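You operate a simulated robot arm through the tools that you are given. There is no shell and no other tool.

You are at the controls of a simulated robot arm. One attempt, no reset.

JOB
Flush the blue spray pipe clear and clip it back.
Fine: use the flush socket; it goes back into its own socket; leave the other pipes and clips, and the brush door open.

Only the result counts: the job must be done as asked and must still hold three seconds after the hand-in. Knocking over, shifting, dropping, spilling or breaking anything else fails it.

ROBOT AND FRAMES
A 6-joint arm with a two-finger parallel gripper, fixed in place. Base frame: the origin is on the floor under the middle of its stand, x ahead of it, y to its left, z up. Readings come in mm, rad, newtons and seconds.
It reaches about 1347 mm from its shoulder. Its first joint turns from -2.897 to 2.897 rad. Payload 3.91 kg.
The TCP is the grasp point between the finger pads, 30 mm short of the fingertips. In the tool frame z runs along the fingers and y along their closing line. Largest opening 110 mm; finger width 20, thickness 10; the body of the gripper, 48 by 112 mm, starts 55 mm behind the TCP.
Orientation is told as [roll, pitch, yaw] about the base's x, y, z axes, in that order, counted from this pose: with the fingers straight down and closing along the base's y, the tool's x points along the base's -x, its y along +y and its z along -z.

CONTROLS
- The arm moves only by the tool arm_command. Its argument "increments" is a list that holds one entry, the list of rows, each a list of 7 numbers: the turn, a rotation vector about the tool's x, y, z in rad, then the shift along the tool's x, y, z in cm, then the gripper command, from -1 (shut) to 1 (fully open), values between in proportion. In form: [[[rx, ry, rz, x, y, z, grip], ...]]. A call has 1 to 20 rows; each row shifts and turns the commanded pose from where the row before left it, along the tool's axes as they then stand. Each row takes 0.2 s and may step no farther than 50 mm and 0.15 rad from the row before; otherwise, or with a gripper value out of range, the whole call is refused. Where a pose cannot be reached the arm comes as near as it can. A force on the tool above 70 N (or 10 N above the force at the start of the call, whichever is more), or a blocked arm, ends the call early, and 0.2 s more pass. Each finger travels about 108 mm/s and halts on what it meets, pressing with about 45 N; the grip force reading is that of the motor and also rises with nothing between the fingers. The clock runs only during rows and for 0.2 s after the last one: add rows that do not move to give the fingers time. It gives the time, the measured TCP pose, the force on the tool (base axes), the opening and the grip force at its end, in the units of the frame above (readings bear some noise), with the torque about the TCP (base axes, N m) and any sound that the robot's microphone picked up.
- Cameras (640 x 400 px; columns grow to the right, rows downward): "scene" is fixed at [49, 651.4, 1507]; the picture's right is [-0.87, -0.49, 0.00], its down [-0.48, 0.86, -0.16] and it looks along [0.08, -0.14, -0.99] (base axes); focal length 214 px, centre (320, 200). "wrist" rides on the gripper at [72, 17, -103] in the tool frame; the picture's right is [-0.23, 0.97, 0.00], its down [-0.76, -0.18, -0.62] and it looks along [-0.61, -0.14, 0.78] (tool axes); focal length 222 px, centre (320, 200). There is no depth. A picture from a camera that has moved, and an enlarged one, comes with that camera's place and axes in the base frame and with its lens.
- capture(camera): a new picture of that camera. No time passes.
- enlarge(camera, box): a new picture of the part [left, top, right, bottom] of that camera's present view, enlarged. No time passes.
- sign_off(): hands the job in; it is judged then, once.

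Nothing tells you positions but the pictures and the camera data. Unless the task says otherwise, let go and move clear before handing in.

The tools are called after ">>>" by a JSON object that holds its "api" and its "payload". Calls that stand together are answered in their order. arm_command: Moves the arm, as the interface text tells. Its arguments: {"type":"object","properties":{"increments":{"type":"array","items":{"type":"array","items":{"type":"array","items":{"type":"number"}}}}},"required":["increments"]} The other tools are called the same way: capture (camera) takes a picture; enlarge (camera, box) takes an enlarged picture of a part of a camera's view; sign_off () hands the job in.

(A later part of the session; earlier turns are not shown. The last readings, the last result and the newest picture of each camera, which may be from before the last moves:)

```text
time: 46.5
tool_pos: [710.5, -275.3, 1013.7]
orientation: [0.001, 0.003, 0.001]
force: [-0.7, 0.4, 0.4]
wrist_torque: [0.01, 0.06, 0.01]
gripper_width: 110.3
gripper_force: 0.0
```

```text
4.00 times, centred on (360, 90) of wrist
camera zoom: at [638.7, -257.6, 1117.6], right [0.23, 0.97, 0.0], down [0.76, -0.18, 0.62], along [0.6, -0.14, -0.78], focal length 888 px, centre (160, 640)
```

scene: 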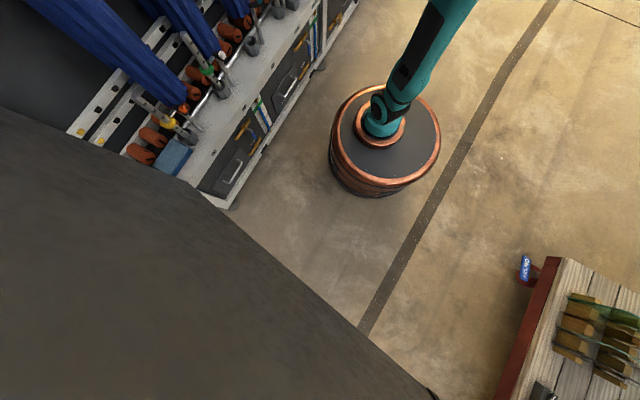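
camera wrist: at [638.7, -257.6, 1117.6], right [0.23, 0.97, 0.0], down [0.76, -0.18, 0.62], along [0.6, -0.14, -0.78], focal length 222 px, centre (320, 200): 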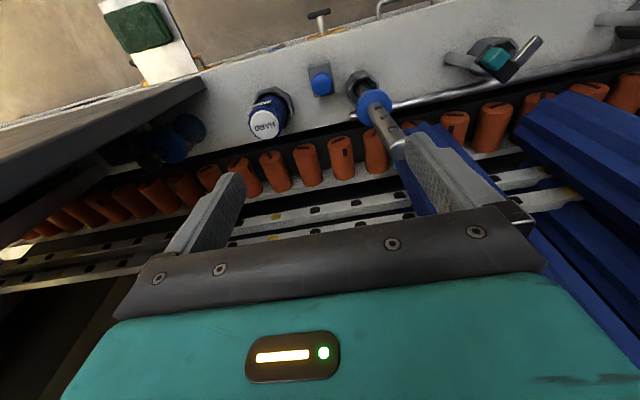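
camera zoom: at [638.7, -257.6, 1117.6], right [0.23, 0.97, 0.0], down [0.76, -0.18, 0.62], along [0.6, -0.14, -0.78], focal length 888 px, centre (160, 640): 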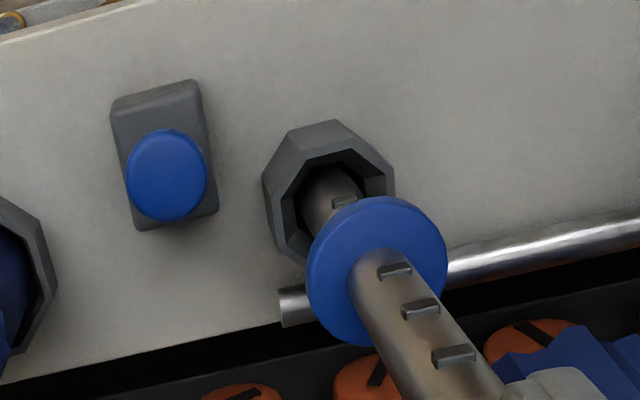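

All nozzles are clear. Now I'll position above the pipe again to regrip it.

>>> {"api": "arm_command", "payload": {"increments": [[[0, 0, 0, -1.6, 2.5, 0, 1], [0, 0, 0, -1.6, 2.5, 0, 1], [0, 0, 0, -1.6, 2.5, 0, 1], [0, 0, 0, 0, 0, 0, 1]]]}}

>>> {"api": "capture", "payload": {"camera": "wrist"}}

>>> {"api": "enlarge", "payload": {"camera": "wrist", "box": [230, 40, 422, 160]}}

```text
time: 47.5
tool_pos: [759.2, -200.9, 1013.9]
orientation: [0.002, 0.002, 0.001]
force: [-0.4, -0.5, 0.3]
wrist_torque: [0.01, 0.02, 0.0]
gripper_width: 110.3
gripper_force: 0.0
```

```text
taken
camera wrist: at [686.4, -182.2, 1118.0], right [0.23, 0.97, 0.0], down [0.76, -0.18, 0.62], along [0.61, -0.14, -0.78], focal length 222 px, centre (320, 200)
```

wrist: 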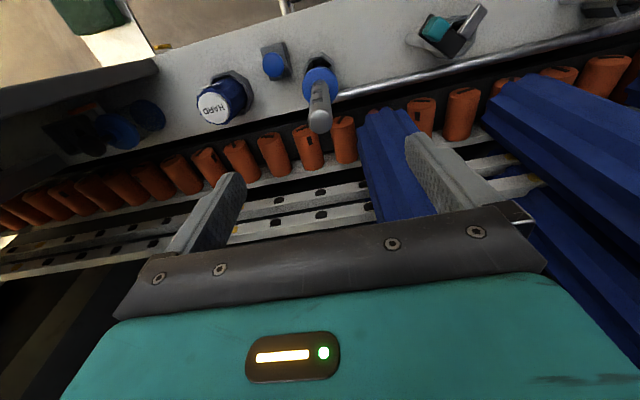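

```text
3.33 times, centred on (326, 100) of wrist
camera zoom: at [686.4, -182.2, 1118.0], right [0.23, 0.97, 0.0], down [0.76, -0.18, 0.62], along [0.61, -0.14, -0.78], focal length 740 px, centre (300, 533)
```

zoom: 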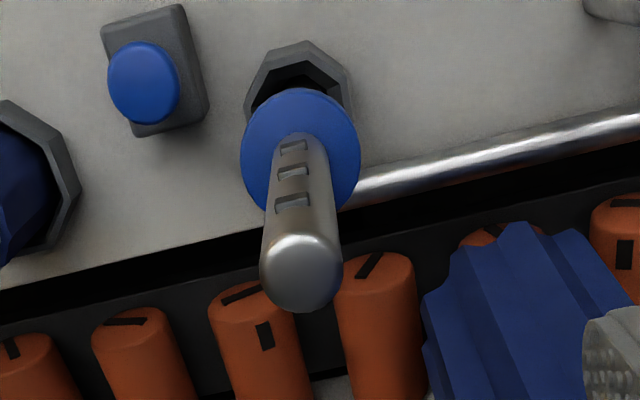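

Pipe tip is at about (758, -199, 903). I'll nudge +1.3 mm in y, descend to TCP z≈871 and close on it.

>>> {"api": "arm_command", "payload": {"increments": [[[0, 0, 0, 0, 0.13, 3.5, 1], [0, 0, 0, 0, 0, 3.5, 1], [0, 0, 0, 0, 0, 3.5, 1], [0, 0, 0, 0, 0, 2.5, 1], [0, 0, 0, 0, 0, 1.3, 1], [0, 0, 0, 0, 0, 0, 0], [0, 0, 0, 0, 0, 0, -0.3], [0, 0, 0, 0, 0, 0, -0.3]]]}}

>>> {"api": "enlarge", "payload": {"camera": "wrist", "box": [230, 70, 422, 240]}}

```text
time: 49.3
tool_pos: [759.1, -198.9, 870.6]
orientation: [0.001, 0.001, 0.003]
force: [-0.7, 0.1, 0.7]
wrist_torque: [-0.02, 0.0, -0.03]
gripper_width: 38.7
gripper_force: 0.0
```

```text
2.35 times, centred on (326, 155) of wrist
camera zoom: at [686.7, -181.2, 975.2], right [0.23, 0.97, 0.0], down [0.76, -0.18, 0.62], along [0.61, -0.14, -0.78], focal length 523 px, centre (306, 306)
```

zoom: 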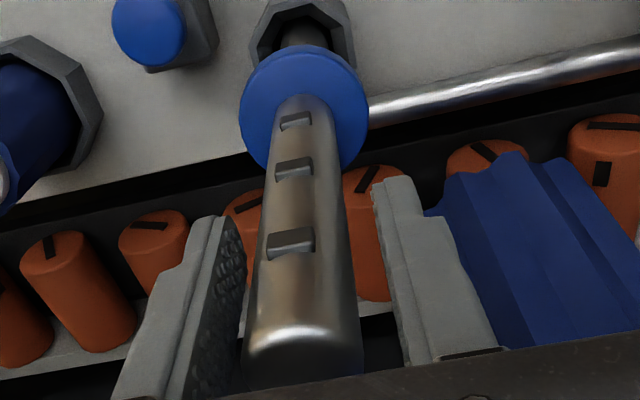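

Well centred. Closing on the pipe.

>>> {"api": "arm_command", "payload": {"increments": [[[0, 0, 0, 0, 0, 0, -0.5], [0, 0, 0, 0, 0, 0, -1], [0, 0, 0, 0, 0, 0, -1], [0, 0, 0, 0, 0, 0, -1]]]}}

```text
time: 50.3
tool_pos: [758.4, -198.8, 871.2]
orientation: [0.001, 0.001, 0.001]
force: [-0.3, -1.2, -0.1]
wrist_torque: [-0.31, -0.05, 0.0]
gripper_width: 24.2
gripper_force: 44.8
```

Gripped. Lifting out of the flush cup slowly, then up to clear the clip.

>>> {"api": "arm_command", "payload": {"increments": [[[0, 0, 0, 0, 0, -0.6, -1], [0, 0, 0, 0, 0, -1.2, -1], [0, 0, 0, 0, 0, -2.0, -1], [0, 0, 0, 0, 0, -3.0, -1], [0, 0, 0, 0, 0, -3.5, -1], [0, 0, 0, 0, 0, -4.0, -1], [0, 0, 0, 0, 0, -4.0, -1], [0, 0, 0, 0, 0, -3.4, -1], [0, 0, 0, 0, 0, 0, -1]]]}}

>>> {"api": "capture", "payload": {"camera": "wrist"}}

```text
time: 52.3
tool_pos: [757.5, -199.7, 1088.1]
orientation: [0.002, 0.002, 0.0]
force: [0.1, -0.3, -2.6]
wrist_torque: [-0.11, 0.0, 0.0]
gripper_width: 24.2
gripper_force: 44.6
```

```text
taken
camera wrist: at [686.2, -181.9, 1191.9], right [0.23, 0.97, 0.0], down [0.76, -0.18, 0.62], along [0.61, -0.14, -0.78], focal length 222 px, centre (320, 200)
```

wrist: 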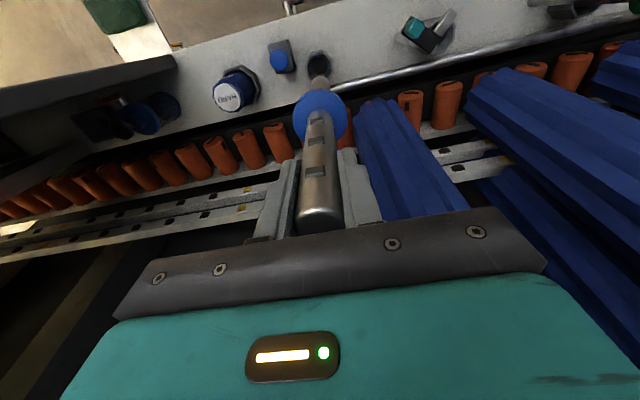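

Carrying the pipe back over its own socket at y≈42.

>>> {"api": "arm_command", "payload": {"increments": [[[0, 0, 0, 0, 2.0, 0, -1], [0, 0, 0, 0, 3.0, 0, -1], [0, 0, 0, 0, 3.5, 0, -1], [0, 0, 0, 0, 3.5, 0, -1], [0, 0, 0, 0, 3.5, 0, -1], [0, 0, 0, 0, 3.5, 0, -1], [0, 0, 0, 0, 3.1, 0, -1], [0, 0, 0, 0, 2.0, 0, -1], [0, 0, 0, 0, 0, 0, -1], [0, 0, 0, 0, 0, 0, -1]]]}}

>>> {"api": "capture", "payload": {"camera": "wrist"}}

>>> {"api": "enlarge", "payload": {"camera": "wrist", "box": [272, 35, 368, 95]}}

>>> {"api": "enlarge", "payload": {"camera": "scene", "box": [200, 0, 296, 60]}}

```text
time: 54.5
tool_pos: [756.9, 40.9, 1088.0]
orientation: [0.002, 0.0, 0.002]
force: [-0.1, -0.3, -2.2]
wrist_torque: [-0.14, 0.0, 0.01]
gripper_width: 24.4
gripper_force: 45.0
```

```text
taken
camera wrist: at [685.8, 59.4, 1191.5], right [0.23, 0.97, 0.0], down [0.76, -0.18, 0.62], along [0.61, -0.14, -0.78], focal length 222 px, centre (320, 200)
```

wrist: 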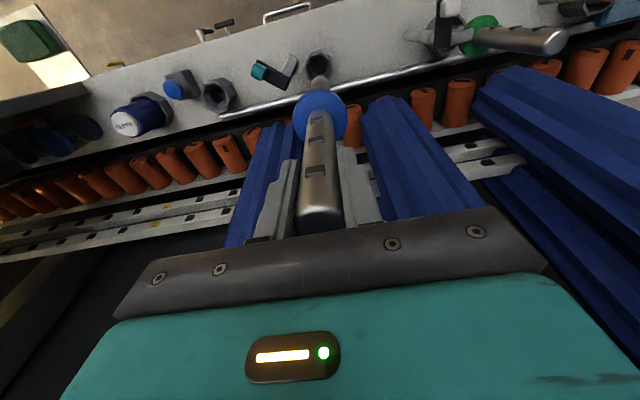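

```text
6.67 times, centred on (320, 65) of wrist
camera zoom: at [685.8, 59.4, 1191.5], right [0.23, 0.97, 0.0], down [0.76, -0.18, 0.62], along [0.61, -0.14, -0.78], focal length 1481 px, centre (320, 1100)
```

zoom: 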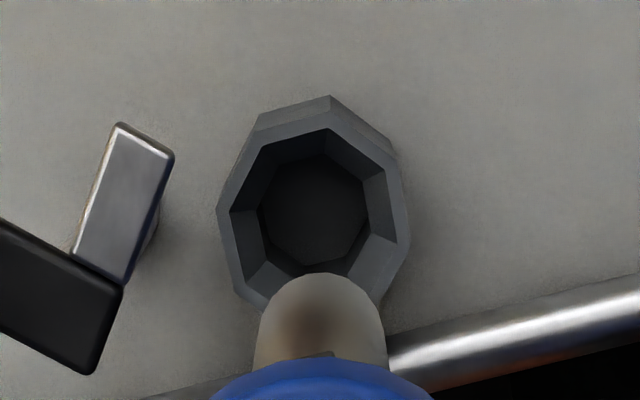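

```text
6.67 times, centred on (248, 30) of scene
camera zoom: at [49.0, 651.4, 1507.0], right [-0.87, -0.49, 0.0], down [-0.48, 0.86, -0.16], along [0.08, -0.14, -0.99], focal length 1430 px, centre (800, 1333)
```

zoom: 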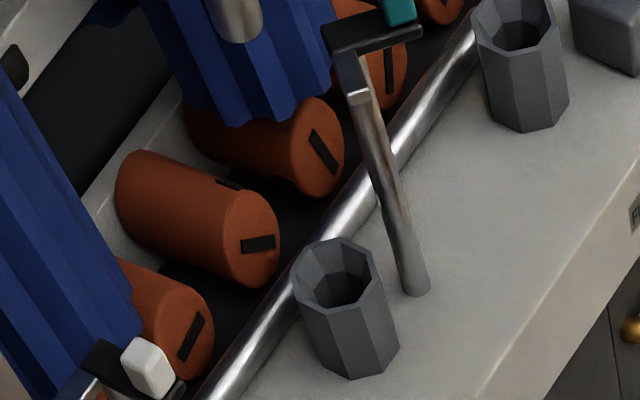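

Let me check the pipe's tilt via the collar before inserting.

>>> {"api": "enlarge", "payload": {"camera": "wrist", "box": [256, 60, 384, 240]}}

```text
2.22 times, centred on (320, 150) of wrist
camera zoom: at [685.8, 59.4, 1191.5], right [0.23, 0.97, 0.0], down [0.76, -0.18, 0.62], along [0.61, -0.14, -0.78], focal length 494 px, centre (320, 311)
```

zoom: 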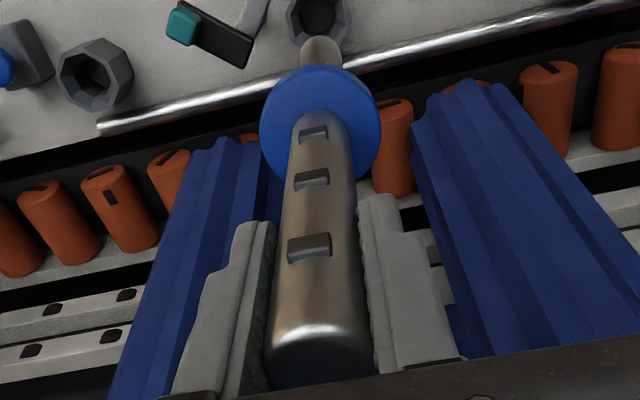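

Pipe hangs straight; I'll shift 1 mm in -y and lower to just above the rim.

>>> {"api": "arm_command", "payload": {"increments": [[[0, 0, 0, 0, -0.1, 2.5, -1], [0, 0, 0, 0, 0, 3.5, -1], [0, 0, 0, 0, 0, 3.5, -1], [0, 0, 0, 0, 0, 3.0, -1], [0, 0, 0, 0, 0, 2.0, -1], [0, 0, 0, 0, 0, 0, -1], [0, 0, 0, 0, 0, 0, -1]]]}}

>>> {"api": "enlarge", "payload": {"camera": "wrist", "box": [220, 30, 412, 150]}}

>>> {"api": "enlarge", "payload": {"camera": "scene", "box": [200, 0, 296, 60]}}

```text
time: 56.1
tool_pos: [756.9, 41.3, 943.6]
orientation: [0.002, 0.002, 0.002]
force: [-0.4, 1.3, -1.9]
wrist_torque: [0.11, 0.01, 0.01]
gripper_width: 23.9
gripper_force: 44.9
```

```text
3.33 times, centred on (316, 90) of wrist
camera zoom: at [684.6, 59.0, 1046.5], right [0.23, 0.97, 0.0], down [0.76, -0.18, 0.62], along [0.61, -0.14, -0.78], focal length 740 px, centre (333, 567)
```

zoom: 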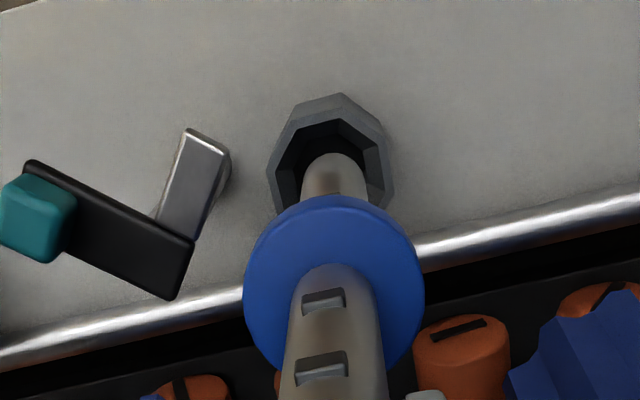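

```text
6.67 times, centred on (248, 30) of scene
camera zoom: at [49.0, 651.4, 1507.0], right [-0.87, -0.49, 0.0], down [-0.48, 0.86, -0.16], along [0.08, -0.14, -0.99], focal length 1430 px, centre (800, 1333)
```

zoom: 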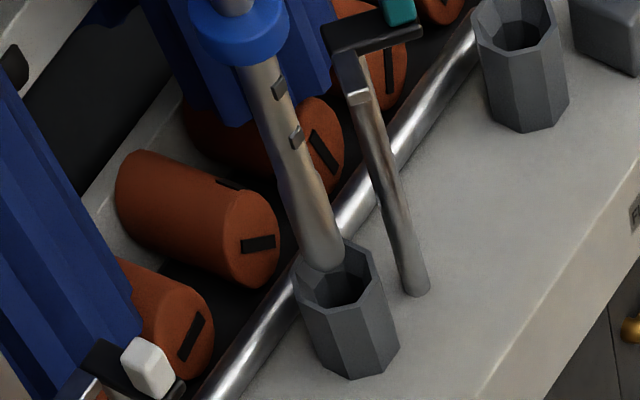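

I want a more precise look at the x-offset between the pipe bottom and the rim before inserting.

>>> {"api": "enlarge", "payload": {"camera": "wrist", "box": [290, 50, 350, 95]}}

>>> {"api": "enlarge", "payload": {"camera": "scene", "box": [235, 25, 267, 60]}}

```text
8.89 times, centred on (320, 72) of wrist
camera zoom: at [684.6, 59.0, 1046.5], right [0.23, 0.97, 0.0], down [0.76, -0.18, 0.62], along [0.61, -0.14, -0.78], focal length 1974 px, centre (320, 1333)
```

zoom: 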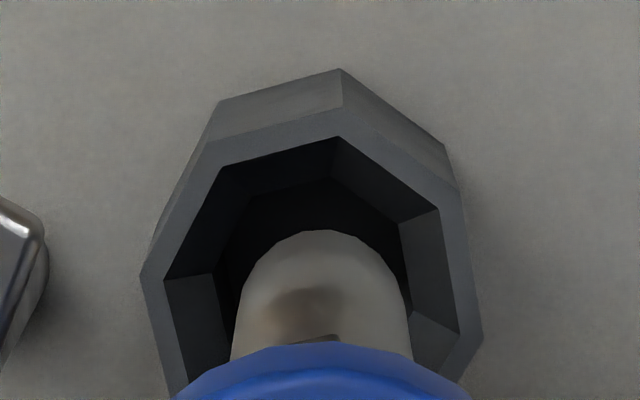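

```text
11.43 times, centred on (251, 42) of scene
camera zoom: at [49.0, 651.4, 1507.0], right [-0.87, -0.49, 0.0], down [-0.48, 0.86, -0.16], along [0.08, -0.14, -0.99], focal length 2451 px, centre (1109, 2000)
```

zoom: 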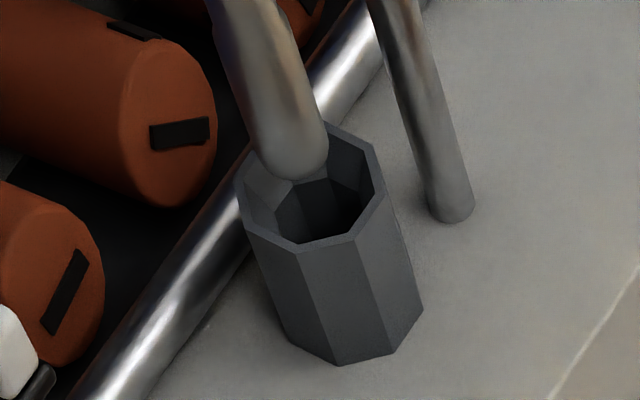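

Measured offset: the pipe sits roughly 2–3 mm toward -x and ~3 mm toward +y of the socket centre. I'll correct by about half-to-most of that and insert.

>>> {"api": "arm_command", "payload": {"increments": [[[0, 0, 0, -0.2, -0.2, 0, -1], [0, 0, 0, 0, 0, 0, -1]]]}}

>>> {"api": "enlarge", "payload": {"camera": "wrist", "box": [290, 50, 350, 95]}}

>>> {"api": "enlarge", "payload": {"camera": "scene", "box": [235, 25, 267, 60]}}

```text
time: 56.7
tool_pos: [758.5, 38.3, 943.7]
orientation: [0.001, 0.003, 0.002]
force: [-0.4, -0.5, -2.5]
wrist_torque: [-0.12, 0.02, 0.01]
gripper_width: 24.3
gripper_force: 45.5
```

```text
8.89 times, centred on (320, 72) of wrist
camera zoom: at [687.2, 56.7, 1046.6], right [0.23, 0.97, 0.0], down [0.76, -0.18, 0.62], along [0.61, -0.14, -0.78], focal length 1974 px, centre (320, 1333)
```

zoom: 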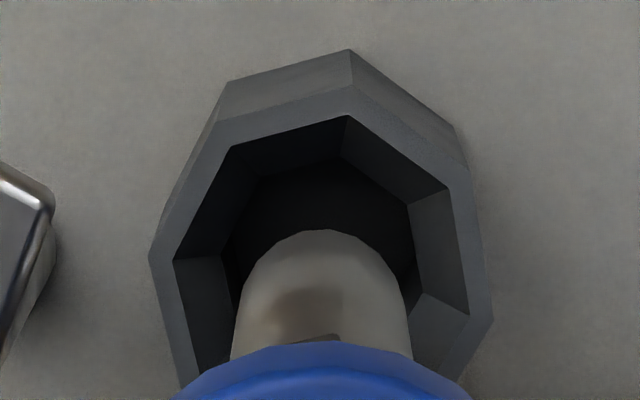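

```text
11.43 times, centred on (251, 42) of scene
camera zoom: at [49.0, 651.4, 1507.0], right [-0.87, -0.49, 0.0], down [-0.48, 0.86, -0.16], along [0.08, -0.14, -0.99], focal length 2451 px, centre (1109, 2000)
```

zoom: 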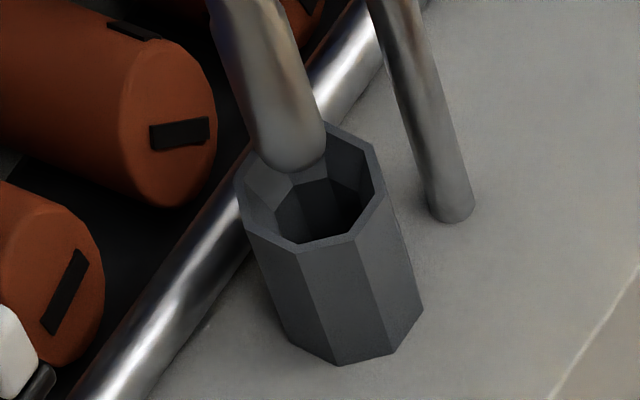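

Now nicely centred over the socket. Inserting, slowing near the bottom (expected seat TCP z≈867).

>>> {"api": "arm_command", "payload": {"increments": [[[0, 0, 0, 0, 0, 1.5, -1], [0, 0, 0, 0, 0, 2.0, -1], [0, 0, 0, 0, 0, 2.0, -1], [0, 0, 0, 0, 0, 1.0, -1], [0, 0, 0, 0, 0, 0.6, -1], [0, 0, 0, 0, 0, 0, -1]]]}}

>>> {"api": "enlarge", "payload": {"camera": "scene", "box": [200, 0, 296, 60]}}

```text
time: 58.1
tool_pos: [759.1, 39.3, 875.0]
orientation: [0.001, 0.001, 0.002]
force: [-1.7, -1.5, 20.7]
wrist_torque: [-0.6, 0.54, -0.03]
gripper_width: 24.4
gripper_force: 45.1
```

```text
6.67 times, centred on (248, 30) of scene
camera zoom: at [49.0, 651.4, 1507.0], right [-0.87, -0.49, 0.0], down [-0.48, 0.86, -0.16], along [0.08, -0.14, -0.99], focal length 1430 px, centre (800, 1333)
```

zoom: 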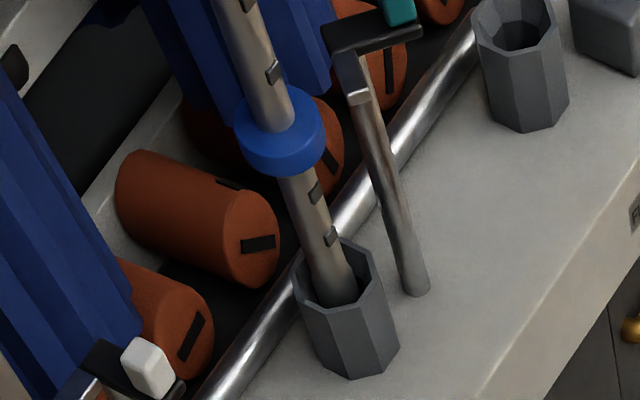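

The pipe reached the bottom (collar position in the scene view matches its original seat; the grip had just slipped a few mm). I'll relieve the press force.

>>> {"api": "arm_command", "payload": {"increments": [[[0, 0, 0, 0, 0, -0.2, -1], [0, 0, 0, 0, 0, 0, -1]]]}}

>>> {"api": "enlarge", "payload": {"camera": "wrist", "box": [200, 40, 440, 190]}}

>>> {"api": "enlarge", "payload": {"camera": "scene", "box": [220, 0, 290, 60]}}

```text
time: 58.7
tool_pos: [759.6, 39.2, 875.7]
orientation: [0.002, 0.001, 0.002]
force: [2.9, -0.7, 4.0]
wrist_torque: [-0.5, -0.61, 0.01]
gripper_width: 24.4
gripper_force: 45.3
```

```text
2.67 times, centred on (320, 115) of wrist
camera zoom: at [687.6, 57.1, 978.3], right [0.23, 0.97, 0.0], down [0.76, -0.18, 0.62], along [0.61, -0.14, -0.78], focal length 592 px, centre (320, 427)
```

zoom: 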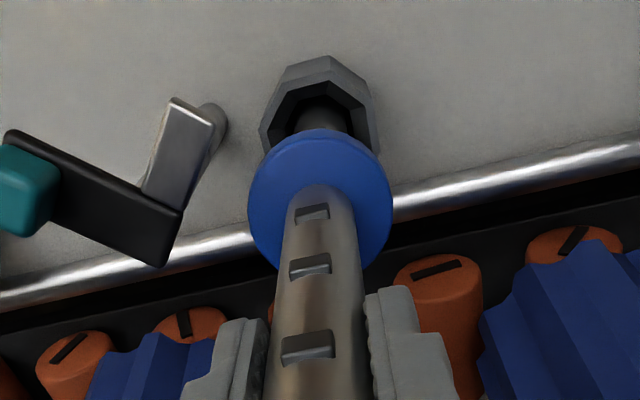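

```text
6.67 times, centred on (255, 30) of scene
camera zoom: at [49.0, 651.4, 1507.0], right [-0.87, -0.49, 0.0], down [-0.48, 0.86, -0.16], along [0.08, -0.14, -0.99], focal length 1430 px, centre (753, 1333)
```

zoom: 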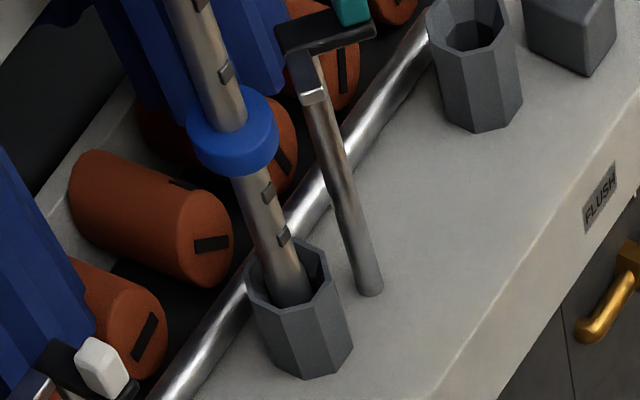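

Collar is within ~1 mm of its original place. Releasing gently.

>>> {"api": "arm_command", "payload": {"increments": [[[0, 0, 0, 0, 0, 0, -0.4], [0, 0, 0, 0, 0, 0, -0.3], [0, 0, 0, 0, 0, 0, -0.3]]]}}

>>> {"api": "enlarge", "payload": {"camera": "wrist", "box": [200, 40, 440, 240]}}

>>> {"api": "enlarge", "payload": {"camera": "scene", "box": [220, 0, 290, 60]}}

```text
time: 59.5
tool_pos: [759.0, 39.6, 875.0]
orientation: [0.001, 0.0, 0.002]
force: [0.2, 0.1, 0.6]
wrist_torque: [-0.01, 0.01, 0.0]
gripper_width: 38.4
gripper_force: 0.0
```

```text
2.00 times, centred on (320, 140) of wrist
camera zoom: at [687.5, 57.3, 978.6], right [0.23, 0.97, 0.0], down [0.76, -0.18, 0.62], along [0.61, -0.14, -0.78], focal length 444 px, centre (320, 320)
```

zoom: 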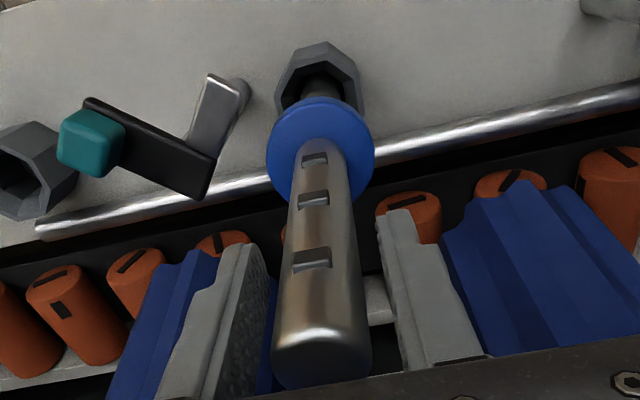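

```text
6.67 times, centred on (255, 30) of scene
camera zoom: at [49.0, 651.4, 1507.0], right [-0.87, -0.49, 0.0], down [-0.48, 0.86, -0.16], along [0.08, -0.14, -0.99], focal length 1430 px, centre (753, 1333)
```

zoom: 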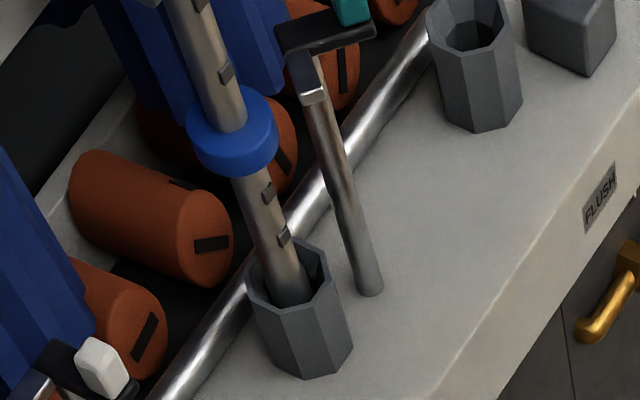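

The pipe is standing straight in its own socket at about (757, 41). Opening fully and rising clear.

>>> {"api": "arm_command", "payload": {"increments": [[[0, 0, 0, 0, 0, 0, 0.2], [0, 0, 0, 0, 0, 0, 0.6], [0, 0, 0, 0, 0, 0, 1], [0, 0, 0, 0, 0, -2.0, 1], [0, 0, 0, 0, 0, -4.0, 1], [0, 0, 0, 0, 0, -4.0, 1], [0, 0, 0, 0, 0, -3.5, 1], [0, 0, 0, 0, 0, 0, 1]]]}}

>>> {"api": "capture", "payload": {"camera": "wrist"}}

>>> {"api": "enlarge", "payload": {"camera": "scene", "box": [220, 0, 290, 60]}}

```text
time: 61.3
tool_pos: [759.7, 40.3, 1012.2]
orientation: [0.002, 0.001, 0.001]
force: [-0.8, -0.2, 0.1]
wrist_torque: [0.0, 0.0, 0.03]
gripper_width: 109.8
gripper_force: 0.0
```

```text
taken
camera wrist: at [687.8, 57.7, 1114.9], right [0.23, 0.97, 0.0], down [0.76, -0.18, 0.62], along [0.61, -0.14, -0.78], focal length 222 px, centre (320, 200)
```

wrist: 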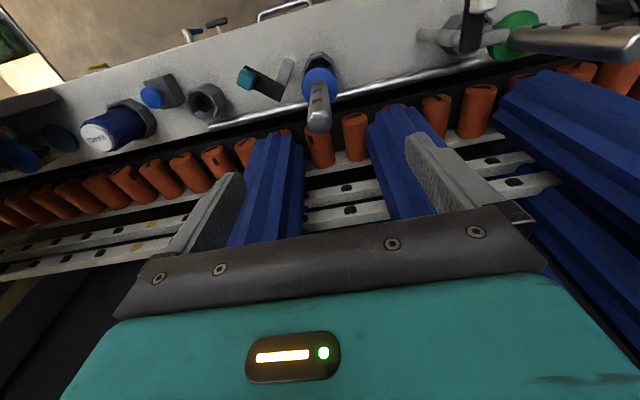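

```text
6.67 times, centred on (255, 30) of scene
camera zoom: at [49.0, 651.4, 1507.0], right [-0.87, -0.49, 0.0], down [-0.48, 0.86, -0.16], along [0.08, -0.14, -0.99], focal length 1430 px, centre (753, 1333)
```

zoom: 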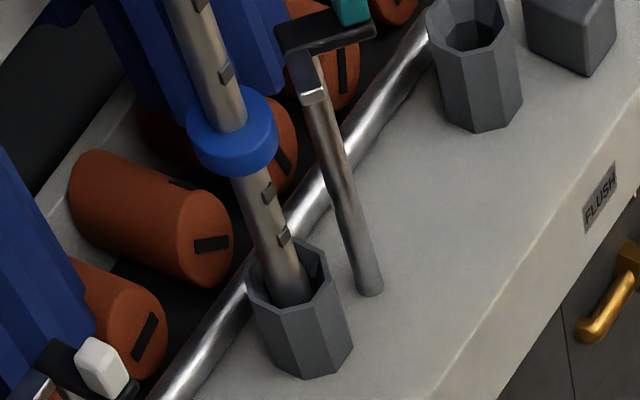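

The pipe stays upright. To close the clip I'll use the same tilted posture (wrist held back toward the robot), with fingers closed, approaching the tab from its -y side. First move back and pitch.

>>> {"api": "arm_command", "payload": {"increments": [[[0, 0, 0, 2.67, -3.38, 0, 1], [0, 0, 0, 2.67, -3.38, 0, 0.5], [0, 0, 0, 2.67, -3.38, 0, -0.2], [0, 0, 0, 2.67, -3.38, 0, -1], [0, -0.131, 0, 0, 0, 0, -1], [0, -0.131, 0, 0, 0, 0, -1], [0, -0.131, 0, 0, 0, 0, -1], [0, -0.131, 0, 0, 0, 0, -1], [0, -0.131, 0, 0, 0, 0, -1], [0, -0.131, 0, 0, 0, 0, -1], [0, 0, 0, 0, 0, 0, -1]]]}}

>>> {"api": "capture", "payload": {"camera": "scene"}}

```text
time: 63.7
tool_pos: [653.7, -95.9, 1009.1]
orientation: [0.003, -0.786, 0.001]
force: [-0.7, -1.0, 0.2]
wrist_torque: [0.04, -0.02, 0.0]
gripper_width: 0.0
gripper_force: 37.3
```

```text
taken
```

scene: 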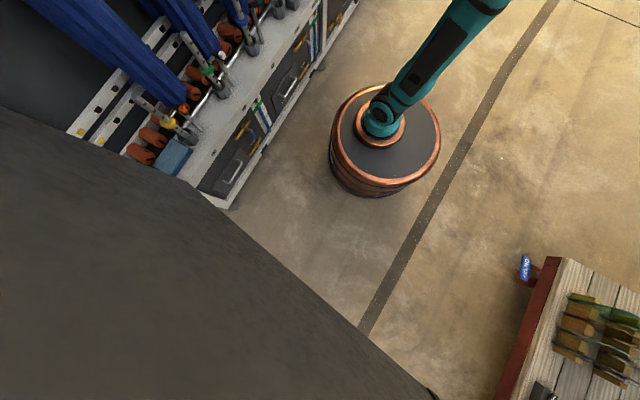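

Descending in the pitched posture to tab height, staying 60 mm in front of the clip.

>>> {"api": "arm_command", "payload": {"increments": [[[0, 0, 0, 2.5, 0, 2.5, -1], [0, 0, 0, 3.18, 0, 3.18, -1], [0, 0, 0, 3.18, 0, 3.18, -1], [0, 0, 0, 3.18, 0, 3.18, -1], [0, 0, 0, 2.3, 0, 2.3, -1], [0, 0, 0, 0, 0, 0, -1]]]}}

>>> {"api": "capture", "payload": {"camera": "wrist"}}

>>> {"api": "enlarge", "payload": {"camera": "wrist", "box": [240, 30, 560, 240]}}

```text
time: 65.1
tool_pos: [652.3, -96.6, 805.8]
orientation: [0.002, -0.782, 0.001]
force: [0.1, -0.5, 0.1]
wrist_torque: [-0.02, 0.03, 0.02]
gripper_width: 0.2
gripper_force: 38.2
```

```text
taken
camera wrist: at [528.8, -77.7, 827.8], right [0.16, 0.97, 0.16], down [0.1, -0.18, 0.98], along [0.98, -0.14, -0.13], focal length 222 px, centre (320, 200)
```

wrist: 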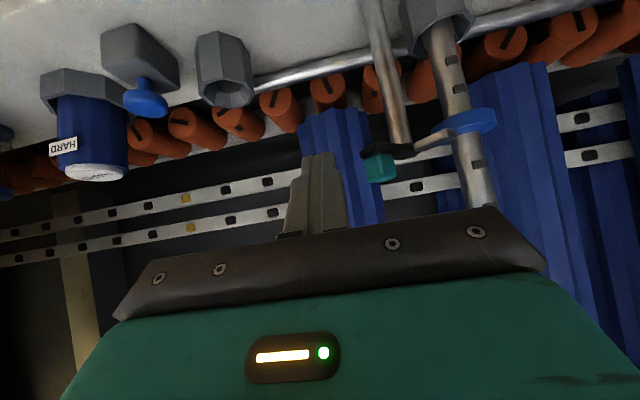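

```text
1.90 times, centred on (400, 135) of wrist
camera zoom: at [528.8, -77.7, 827.8], right [0.16, 0.97, 0.16], down [0.1, -0.18, 0.98], along [0.98, -0.14, -0.13], focal length 423 px, centre (168, 324)
```

zoom: 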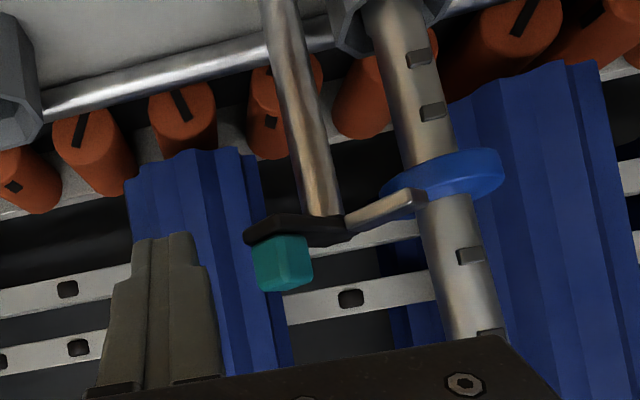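

Very useful side view of latch versus collar. Zooming in on it.

>>> {"api": "enlarge", "payload": {"camera": "wrist", "box": [350, 90, 510, 190]}}

```text
4.00 times, centred on (430, 140) of wrist
camera zoom: at [528.8, -77.7, 827.8], right [0.16, 0.97, 0.16], down [0.1, -0.18, 0.98], along [0.98, -0.14, -0.13], focal length 888 px, centre (-120, 440)
```

zoom: 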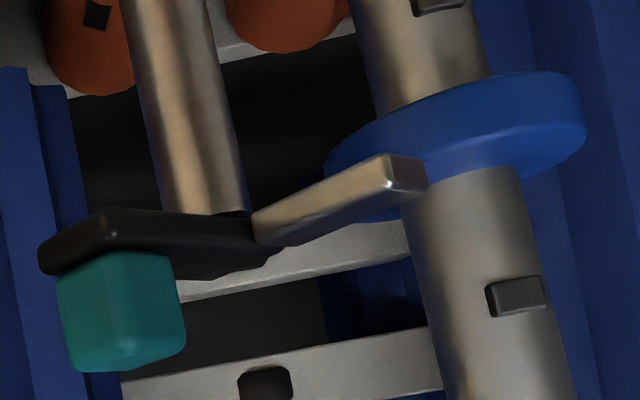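

Latch and collar heights look as before. I'll lower 5 mm and move the closed fingers forward to beside the tab (on its -y side).

>>> {"api": "arm_command", "payload": {"increments": [[[0, 0, 0, 0.4, 0, 0.4, -1], [0, 0, 0, -2.1, 0, 2.1, -1], [0, 0, 0, -2.1, 0, 2.1, -1], [0, 0, 0, 0, 0, 0, -1]]]}}

>>> {"api": "enlarge", "payload": {"camera": "wrist", "box": [240, 30, 560, 240]}}

```text
time: 66.1
tool_pos: [713.1, -96.1, 802.0]
orientation: [0.001, -0.782, 0.0]
force: [-0.4, -0.4, 0.0]
wrist_torque: [-0.02, 0.04, -0.03]
gripper_width: 0.0
gripper_force: 37.6
```

```text
1.90 times, centred on (400, 135) of wrist
camera zoom: at [589.3, -77.7, 823.1], right [0.16, 0.97, 0.16], down [0.1, -0.18, 0.98], along [0.98, -0.14, -0.13], focal length 423 px, centre (168, 324)
```

zoom: 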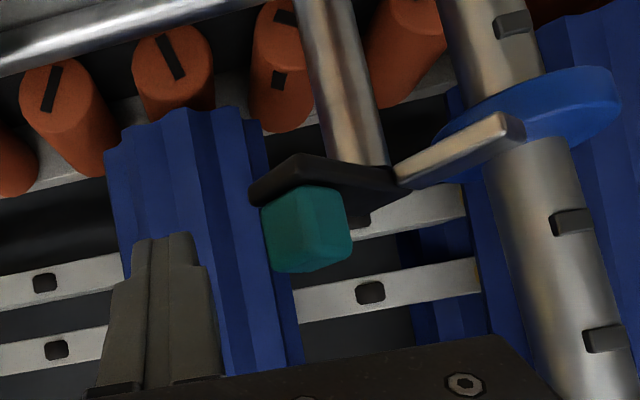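

Finger height is right for the tab. Pushing +y gently now.

>>> {"api": "arm_command", "payload": {"increments": [[[0, 0, 0, 0, 1.0, 0, -1], [0, 0, 0, 0, 1.0, 0, -1], [0, 0, 0, 0, 0.6, 0, -1], [0, 0, 0, 0, 0.5, 0, -1], [0, 0, 0, 0, 0, 0, -1]]]}}

>>> {"api": "enlarge", "payload": {"camera": "wrist", "box": [240, 30, 560, 240]}}

```text
time: 67.1
tool_pos: [710.1, -71.1, 801.9]
orientation: [0.001, -0.784, -0.004]
force: [-54.4, -84.1, 8.7]
wrist_torque: [-1.09, 0.63, -0.37]
gripper_width: 0.1
gripper_force: 37.7
stopped in row 5: the force on the tool passed its limit at 80 N (the readings are from after the stop); the commanded pose is now the measured one
```

```text
1.90 times, centred on (400, 135) of wrist
camera zoom: at [585.6, -52.1, 823.1], right [0.17, 0.97, 0.16], down [0.1, -0.18, 0.98], along [0.98, -0.15, -0.12], focal length 423 px, centre (168, 324)
```

zoom: 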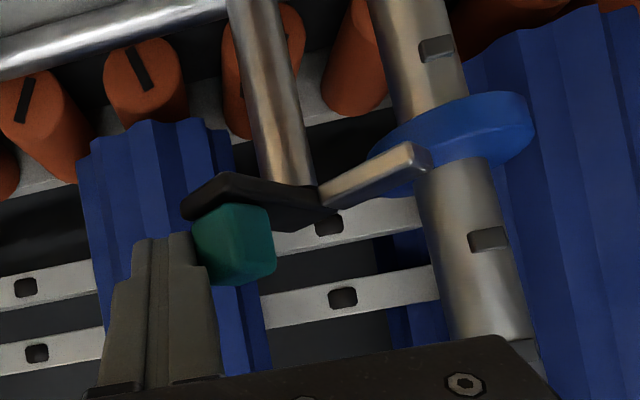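

That push landed on the bar's end, pushing straight toward the pivot (clip is open ~50°), so it just jammed. I'll back off, and come in instead with yaw +45° so a finger's flat side lies along the bar's outer side and can push tangentially.

>>> {"api": "arm_command", "payload": {"increments": [[[0, 0, 0, 0, -1.0, 0, -1], [0, 0, 0, 0, -1.5, 0, -1], [0, 0, 0, 2.1, 0, -2.1, -1], [0, 0, 0, 2.1, 0, -2.1, -1], [0, 0, 0, -2.0, 0, -2.0, -1], [-0.0926, 0, -0.0926, 0, 0, 0, -1], [-0.0926, 0, -0.0926, 0, 0, 0, -1], [-0.0926, 0, -0.0926, 0, 0, 0, -1], [-0.0926, 0, -0.0926, 0, 0, 0, -1], [-0.0926, 0, -0.0926, 0, 0, 0, -1], [-0.0926, 0, -0.0926, 0, 0, 0, -1], [0, 0, 0, 0, 0, 0, -1]]]}}

>>> {"api": "capture", "payload": {"camera": "wrist"}}

>>> {"api": "enlarge", "payload": {"camera": "scene", "box": [220, 0, 290, 60]}}

```text
time: 69.7
tool_pos: [653.4, -90.8, 828.8]
orientation: [0.003, -0.784, 0.787]
force: [-0.5, 0.5, 0.2]
wrist_torque: [0.0, 0.01, -0.02]
gripper_width: 0.0
gripper_force: 38.4
```

```text
taken
camera wrist: at [553.6, -165.4, 850.7], right [-0.58, 0.8, 0.16], down [0.2, -0.06, 0.98], along [0.79, 0.6, -0.13], focal length 222 px, centre (320, 200)
```

wrist: 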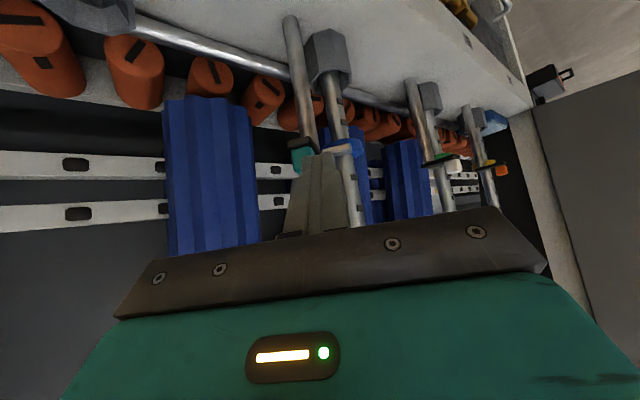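

```text
6.67 times, centred on (255, 30) of scene
camera zoom: at [49.0, 651.4, 1507.0], right [-0.87, -0.49, 0.0], down [-0.48, 0.86, -0.16], along [0.08, -0.14, -0.99], focal length 1430 px, centre (753, 1333)
```

zoom: 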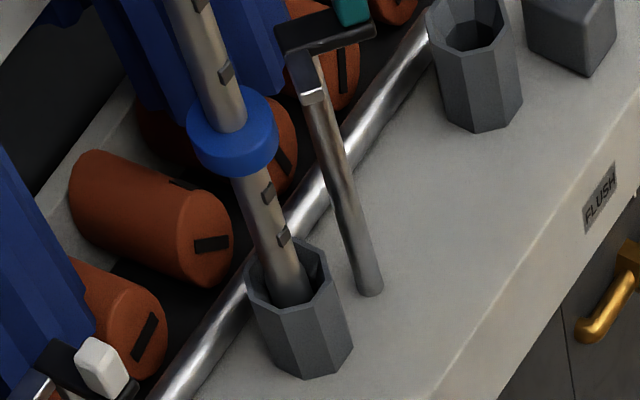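

Posture reached cleanly. Moving around to the outer (+x, -y) side of the bar at a safe height, then lowering to tab level.

>>> {"api": "arm_command", "payload": {"increments": [[[0, 0, 0, -1.307, -2.517, 1.307, -1], [0, 0, 0, -1.307, -2.517, 1.307, -1], [0, 0, 0, -1.307, -2.517, 1.307, -1], [0, 0, 0, 0, 0, 0, -1], [0, 0, 0, 0.99, 0, 0.99, -1], [0, 0, 0, 0.99, 0, 0.99, -1], [0, 0, 0, 0, 0, 0, -1]]]}}

>>> {"api": "capture", "payload": {"camera": "wrist"}}

>>> {"api": "enlarge", "payload": {"camera": "wrist", "box": [200, 60, 440, 240]}}

>>> {"api": "enlarge", "payload": {"camera": "scene", "box": [220, 0, 290, 60]}}

```text
time: 71.3
tool_pos: [746.7, -103.8, 800.6]
orientation: [0.0, -0.783, 0.787]
force: [-1.0, -0.1, -0.8]
wrist_torque: [0.0, -0.02, -0.02]
gripper_width: 0.2
gripper_force: 37.6
```

```text
taken
camera wrist: at [646.0, -178.6, 822.5], right [-0.58, 0.8, 0.16], down [0.2, -0.06, 0.98], along [0.79, 0.6, -0.13], focal length 222 px, centre (320, 200)
```

wrist: 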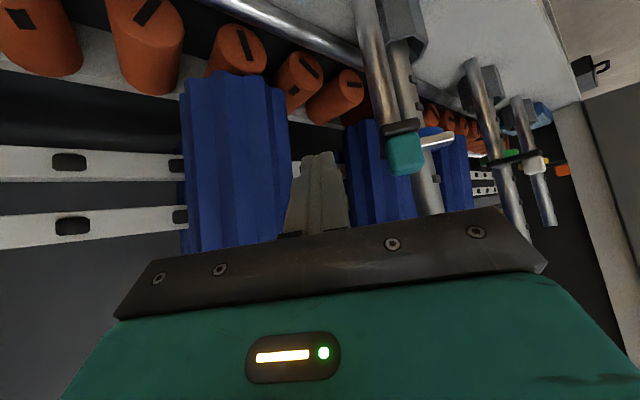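

```text
2.22 times, centred on (320, 150) of wrist
camera zoom: at [646.0, -178.6, 822.5], right [-0.58, 0.8, 0.16], down [0.2, -0.06, 0.98], along [0.79, 0.6, -0.13], focal length 494 px, centre (320, 311)
```

zoom: 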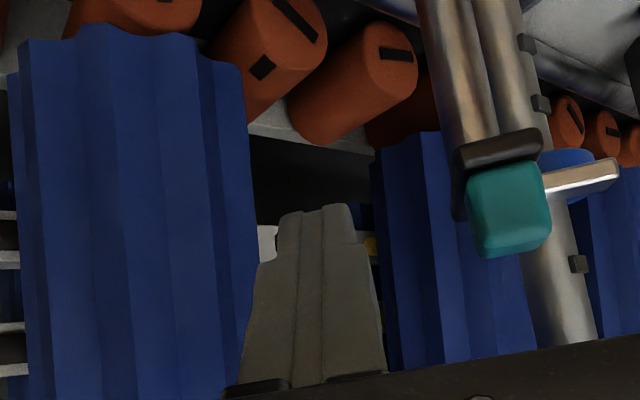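

```text
6.67 times, centred on (255, 30) of scene
camera zoom: at [49.0, 651.4, 1507.0], right [-0.87, -0.49, 0.0], down [-0.48, 0.86, -0.16], along [0.08, -0.14, -0.99], focal length 1430 px, centre (753, 1333)
```

zoom: 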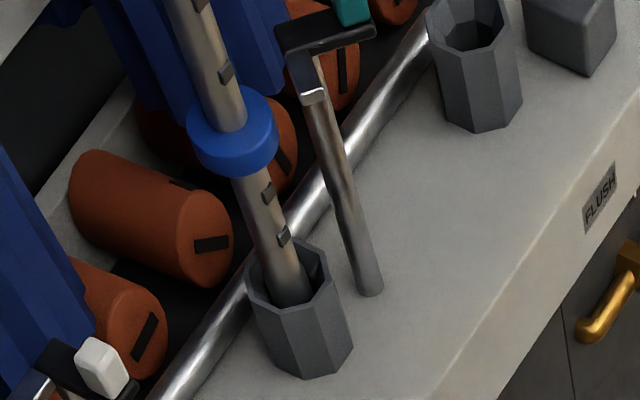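

The finger lies alongside the bar's outer side with ~32 mm gap, at the right height. Pushing along tool +y now, in steps.

>>> {"api": "arm_command", "payload": {"increments": [[[0, 0, 0, -0.28, 0, 0.28, -1], [0, 0, 0, 0, 1.0, 0, -1], [0, 0, 0, 0, 1.0, 0, -1], [0, 0, 0, 0, 0.8, 0, -1], [0, 0, 0, 0, 0.5, 0, -1], [0, 0, 0, 0, 0.4, 0, -1], [0, 0, 0, 0, 0, 0, -1]]]}}

>>> {"api": "enlarge", "payload": {"camera": "wrist", "box": [240, 60, 480, 240]}}

>>> {"api": "enlarge", "payload": {"camera": "scene", "box": [220, 0, 290, 60]}}

```text
time: 72.9
tool_pos: [721.8, -74.9, 801.6]
orientation: [0.004, -0.785, 0.788]
force: [-0.1, -0.7, 1.2]
wrist_torque: [0.01, -0.01, 0.02]
gripper_width: 0.0
gripper_force: 37.4
```

```text
2.22 times, centred on (360, 150) of wrist
camera zoom: at [622.4, -150.0, 823.4], right [-0.58, 0.8, 0.16], down [0.2, -0.06, 0.98], along [0.79, 0.6, -0.13], focal length 494 px, centre (231, 311)
```

zoom: 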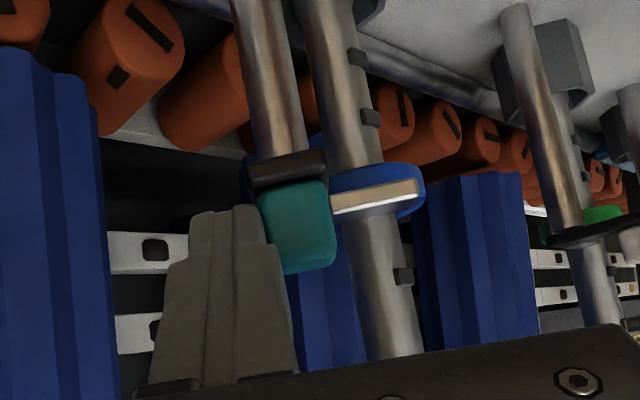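

```text
6.67 times, centred on (255, 30) of scene
camera zoom: at [49.0, 651.4, 1507.0], right [-0.87, -0.49, 0.0], down [-0.48, 0.86, -0.16], along [0.08, -0.14, -0.99], focal length 1430 px, centre (753, 1333)
```

zoom: 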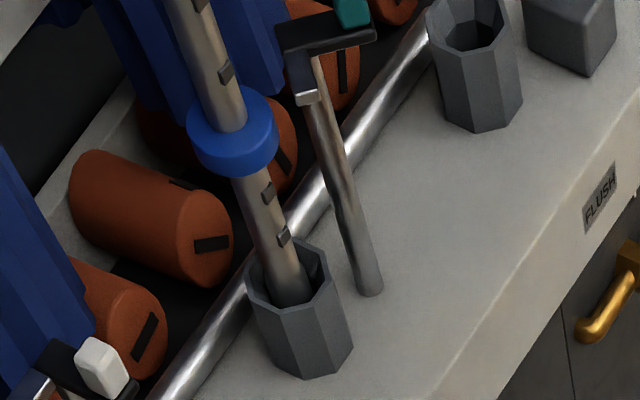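

The clip is starting to rotate closed with negligible force. Continuing.

>>> {"api": "arm_command", "payload": {"increments": [[[0, 0, 0, 0, 0.5, 0, -1], [0, 0, 0, 0, 0.5, 0, -1], [0, 0, 0, 0, 0, 0, -1]]]}}

>>> {"api": "enlarge", "payload": {"camera": "wrist", "box": [240, 60, 480, 240]}}

>>> {"api": "enlarge", "payload": {"camera": "scene", "box": [220, 0, 290, 60]}}

```text
time: 73.7
tool_pos: [714.7, -68.1, 801.7]
orientation: [0.002, -0.785, 0.785]
force: [-0.1, -1.0, 0.0]
wrist_torque: [0.0, -0.03, -0.03]
gripper_width: 0.0
gripper_force: 38.1
```

```text
2.22 times, centred on (360, 150) of wrist
camera zoom: at [615.1, -142.9, 822.8], right [-0.58, 0.8, 0.16], down [0.2, -0.06, 0.98], along [0.79, 0.6, -0.13], focal length 494 px, centre (231, 311)
```

zoom: 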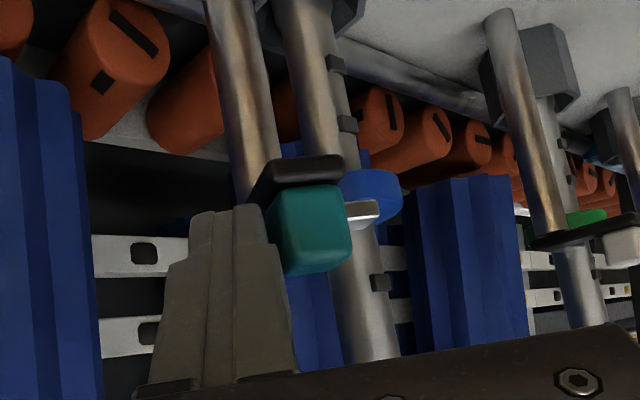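

```text
6.67 times, centred on (255, 30) of scene
camera zoom: at [49.0, 651.4, 1507.0], right [-0.87, -0.49, 0.0], down [-0.48, 0.86, -0.16], along [0.08, -0.14, -0.99], focal length 1430 px, centre (753, 1333)
```

zoom: 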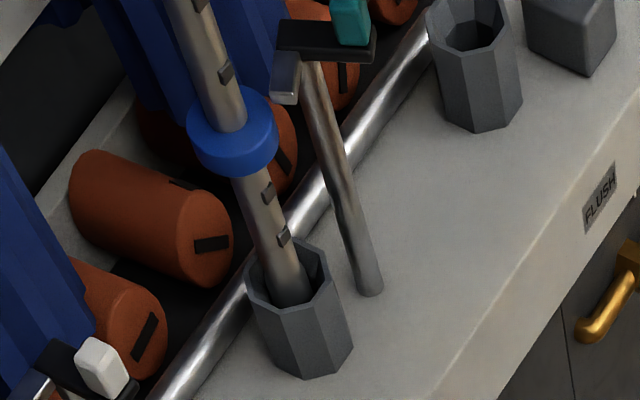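

Rotating smoothly, latch approaching the collar. Two more small steps.

>>> {"api": "arm_command", "payload": {"increments": [[[0, 0, 0, 0, 0.4, 0, -1], [0, 0, 0, 0, 0.3, 0, -1], [0, 0, 0, 0, 0, 0, -1]]]}}

>>> {"api": "enlarge", "payload": {"camera": "wrist", "box": [240, 60, 480, 240]}}

>>> {"api": "enlarge", "payload": {"camera": "scene", "box": [220, 0, 290, 60]}}

```text
time: 74.5
tool_pos: [709.5, -63.9, 801.1]
orientation: [0.001, -0.784, 0.785]
force: [0.7, -1.2, -1.0]
wrist_torque: [0.01, -0.01, 0.0]
gripper_width: 0.0
gripper_force: 37.7
```

```text
2.22 times, centred on (360, 150) of wrist
camera zoom: at [610.4, -138.4, 822.9], right [-0.58, 0.8, 0.16], down [0.2, -0.06, 0.98], along [0.79, 0.6, -0.13], focal length 494 px, centre (231, 311)
```

zoom: 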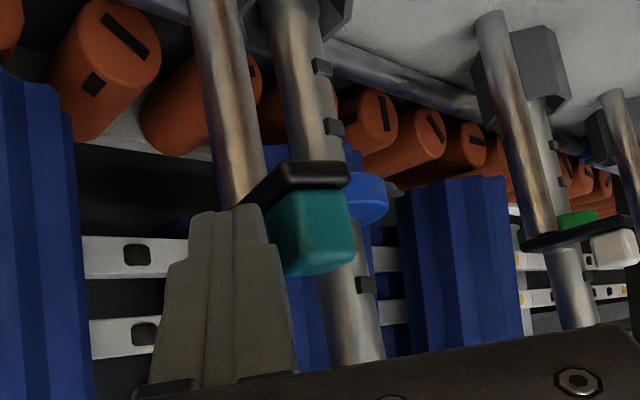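

```text
6.67 times, centred on (255, 30) of scene
camera zoom: at [49.0, 651.4, 1507.0], right [-0.87, -0.49, 0.0], down [-0.48, 0.86, -0.16], along [0.08, -0.14, -0.99], focal length 1430 px, centre (753, 1333)
```

zoom: 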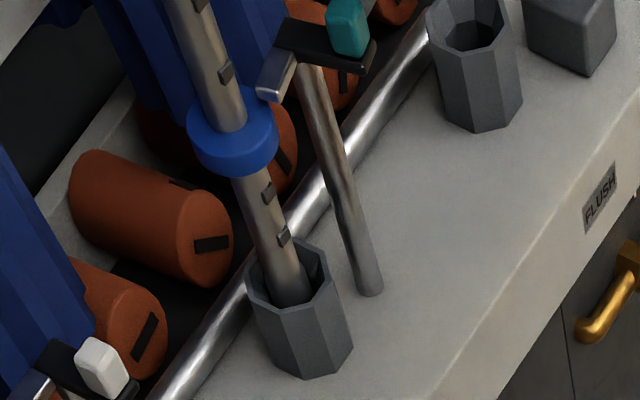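

Latch now sweeps over the collar edge with no resistance. Continuing toward the original closed angle.

>>> {"api": "arm_command", "payload": {"increments": [[[0, 0, 0, 0, 0.4, 0, -1], [0, 0, 0, -0.1, 0.3, 0.1, -1], [0, 0, 0, 0, 0, 0, -1]]]}}

>>> {"api": "enlarge", "payload": {"camera": "wrist", "box": [240, 60, 480, 240]}}

>>> {"api": "enlarge", "payload": {"camera": "scene", "box": [220, 0, 290, 60]}}

```text
time: 75.3
tool_pos: [706.6, -57.8, 801.8]
orientation: [0.001, -0.784, 0.785]
force: [2.6, -2.5, 0.5]
wrist_torque: [-0.01, -0.05, -0.09]
gripper_width: 0.0
gripper_force: 37.7
```

```text
2.22 times, centred on (360, 150) of wrist
camera zoom: at [606.6, -133.0, 823.2], right [-0.58, 0.8, 0.16], down [0.2, -0.06, 0.98], along [0.79, 0.6, -0.13], focal length 494 px, centre (231, 311)
```

zoom: 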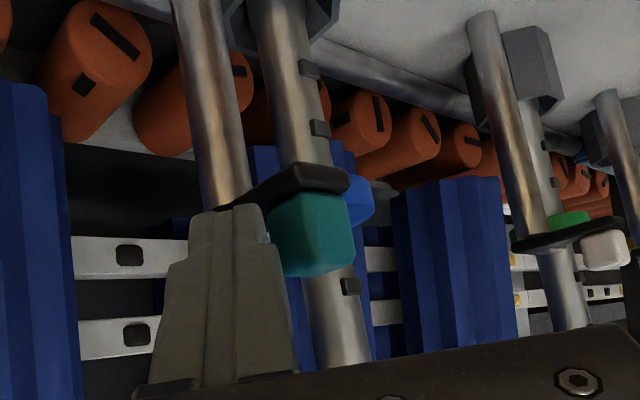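

```text
6.67 times, centred on (255, 30) of scene
camera zoom: at [49.0, 651.4, 1507.0], right [-0.87, -0.49, 0.0], down [-0.48, 0.86, -0.16], along [0.08, -0.14, -0.99], focal length 1430 px, centre (753, 1333)
```

zoom: 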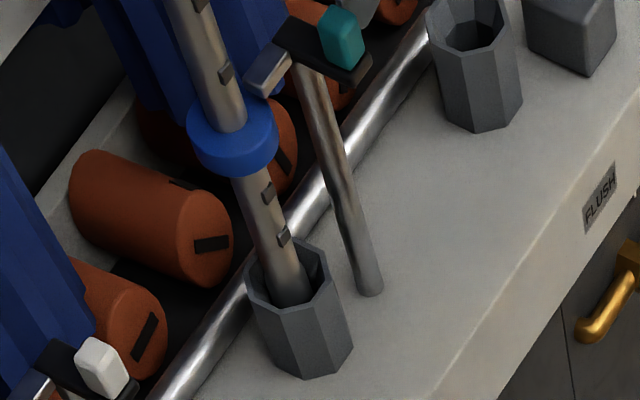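

Nearly there. I'll compare with exactly the same crop as the initial picture.

>>> {"api": "enlarge", "payload": {"camera": "scene", "box": [230, 0, 280, 40]}}

```text
10.00 times, centred on (255, 20) of scene
camera zoom: at [49.0, 651.4, 1507.0], right [-0.87, -0.49, 0.0], down [-0.48, 0.86, -0.16], along [0.08, -0.14, -0.99], focal length 2145 px, centre (970, 2000)
```

zoom: 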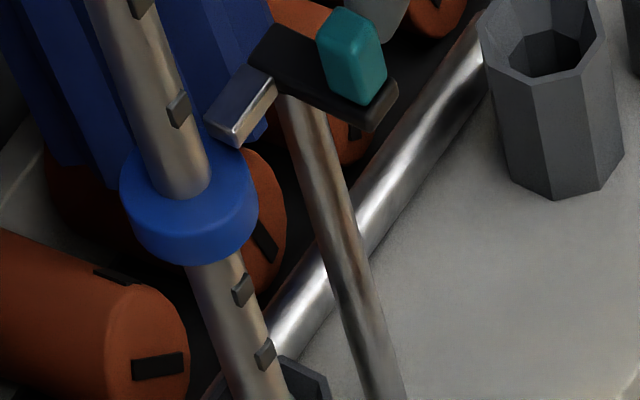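

The clip now looks identical to the original closed position. I'll press 1.5 mm more to confirm it's on its closed stop.

>>> {"api": "arm_command", "payload": {"increments": [[[0, 0, 0, 0, 0.15, 0, -1], [0, 0, 0, 0, 0, 0, -1]]]}}

>>> {"api": "enlarge", "payload": {"camera": "scene", "box": [230, 0, 280, 40]}}

```text
time: 75.9
tool_pos: [707.3, -58.4, 802.8]
orientation: [0.001, -0.782, 0.786]
force: [16.2, -18.9, 3.7]
wrist_torque: [-0.23, -0.3, -0.68]
gripper_width: 0.0
gripper_force: 37.3
```

```text
10.00 times, centred on (255, 20) of scene
camera zoom: at [49.0, 651.4, 1507.0], right [-0.87, -0.49, 0.0], down [-0.48, 0.86, -0.16], along [0.08, -0.14, -0.99], focal length 2145 px, centre (970, 2000)
```

zoom: 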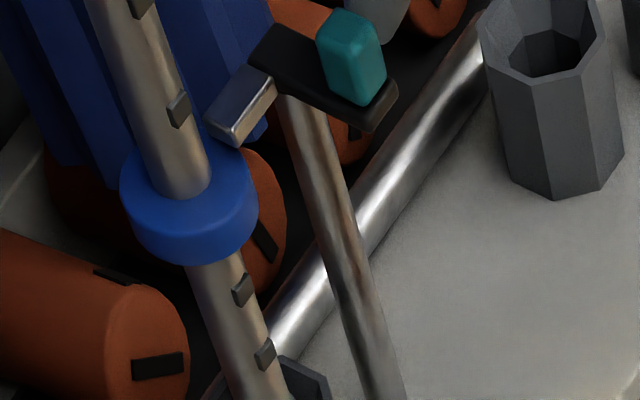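

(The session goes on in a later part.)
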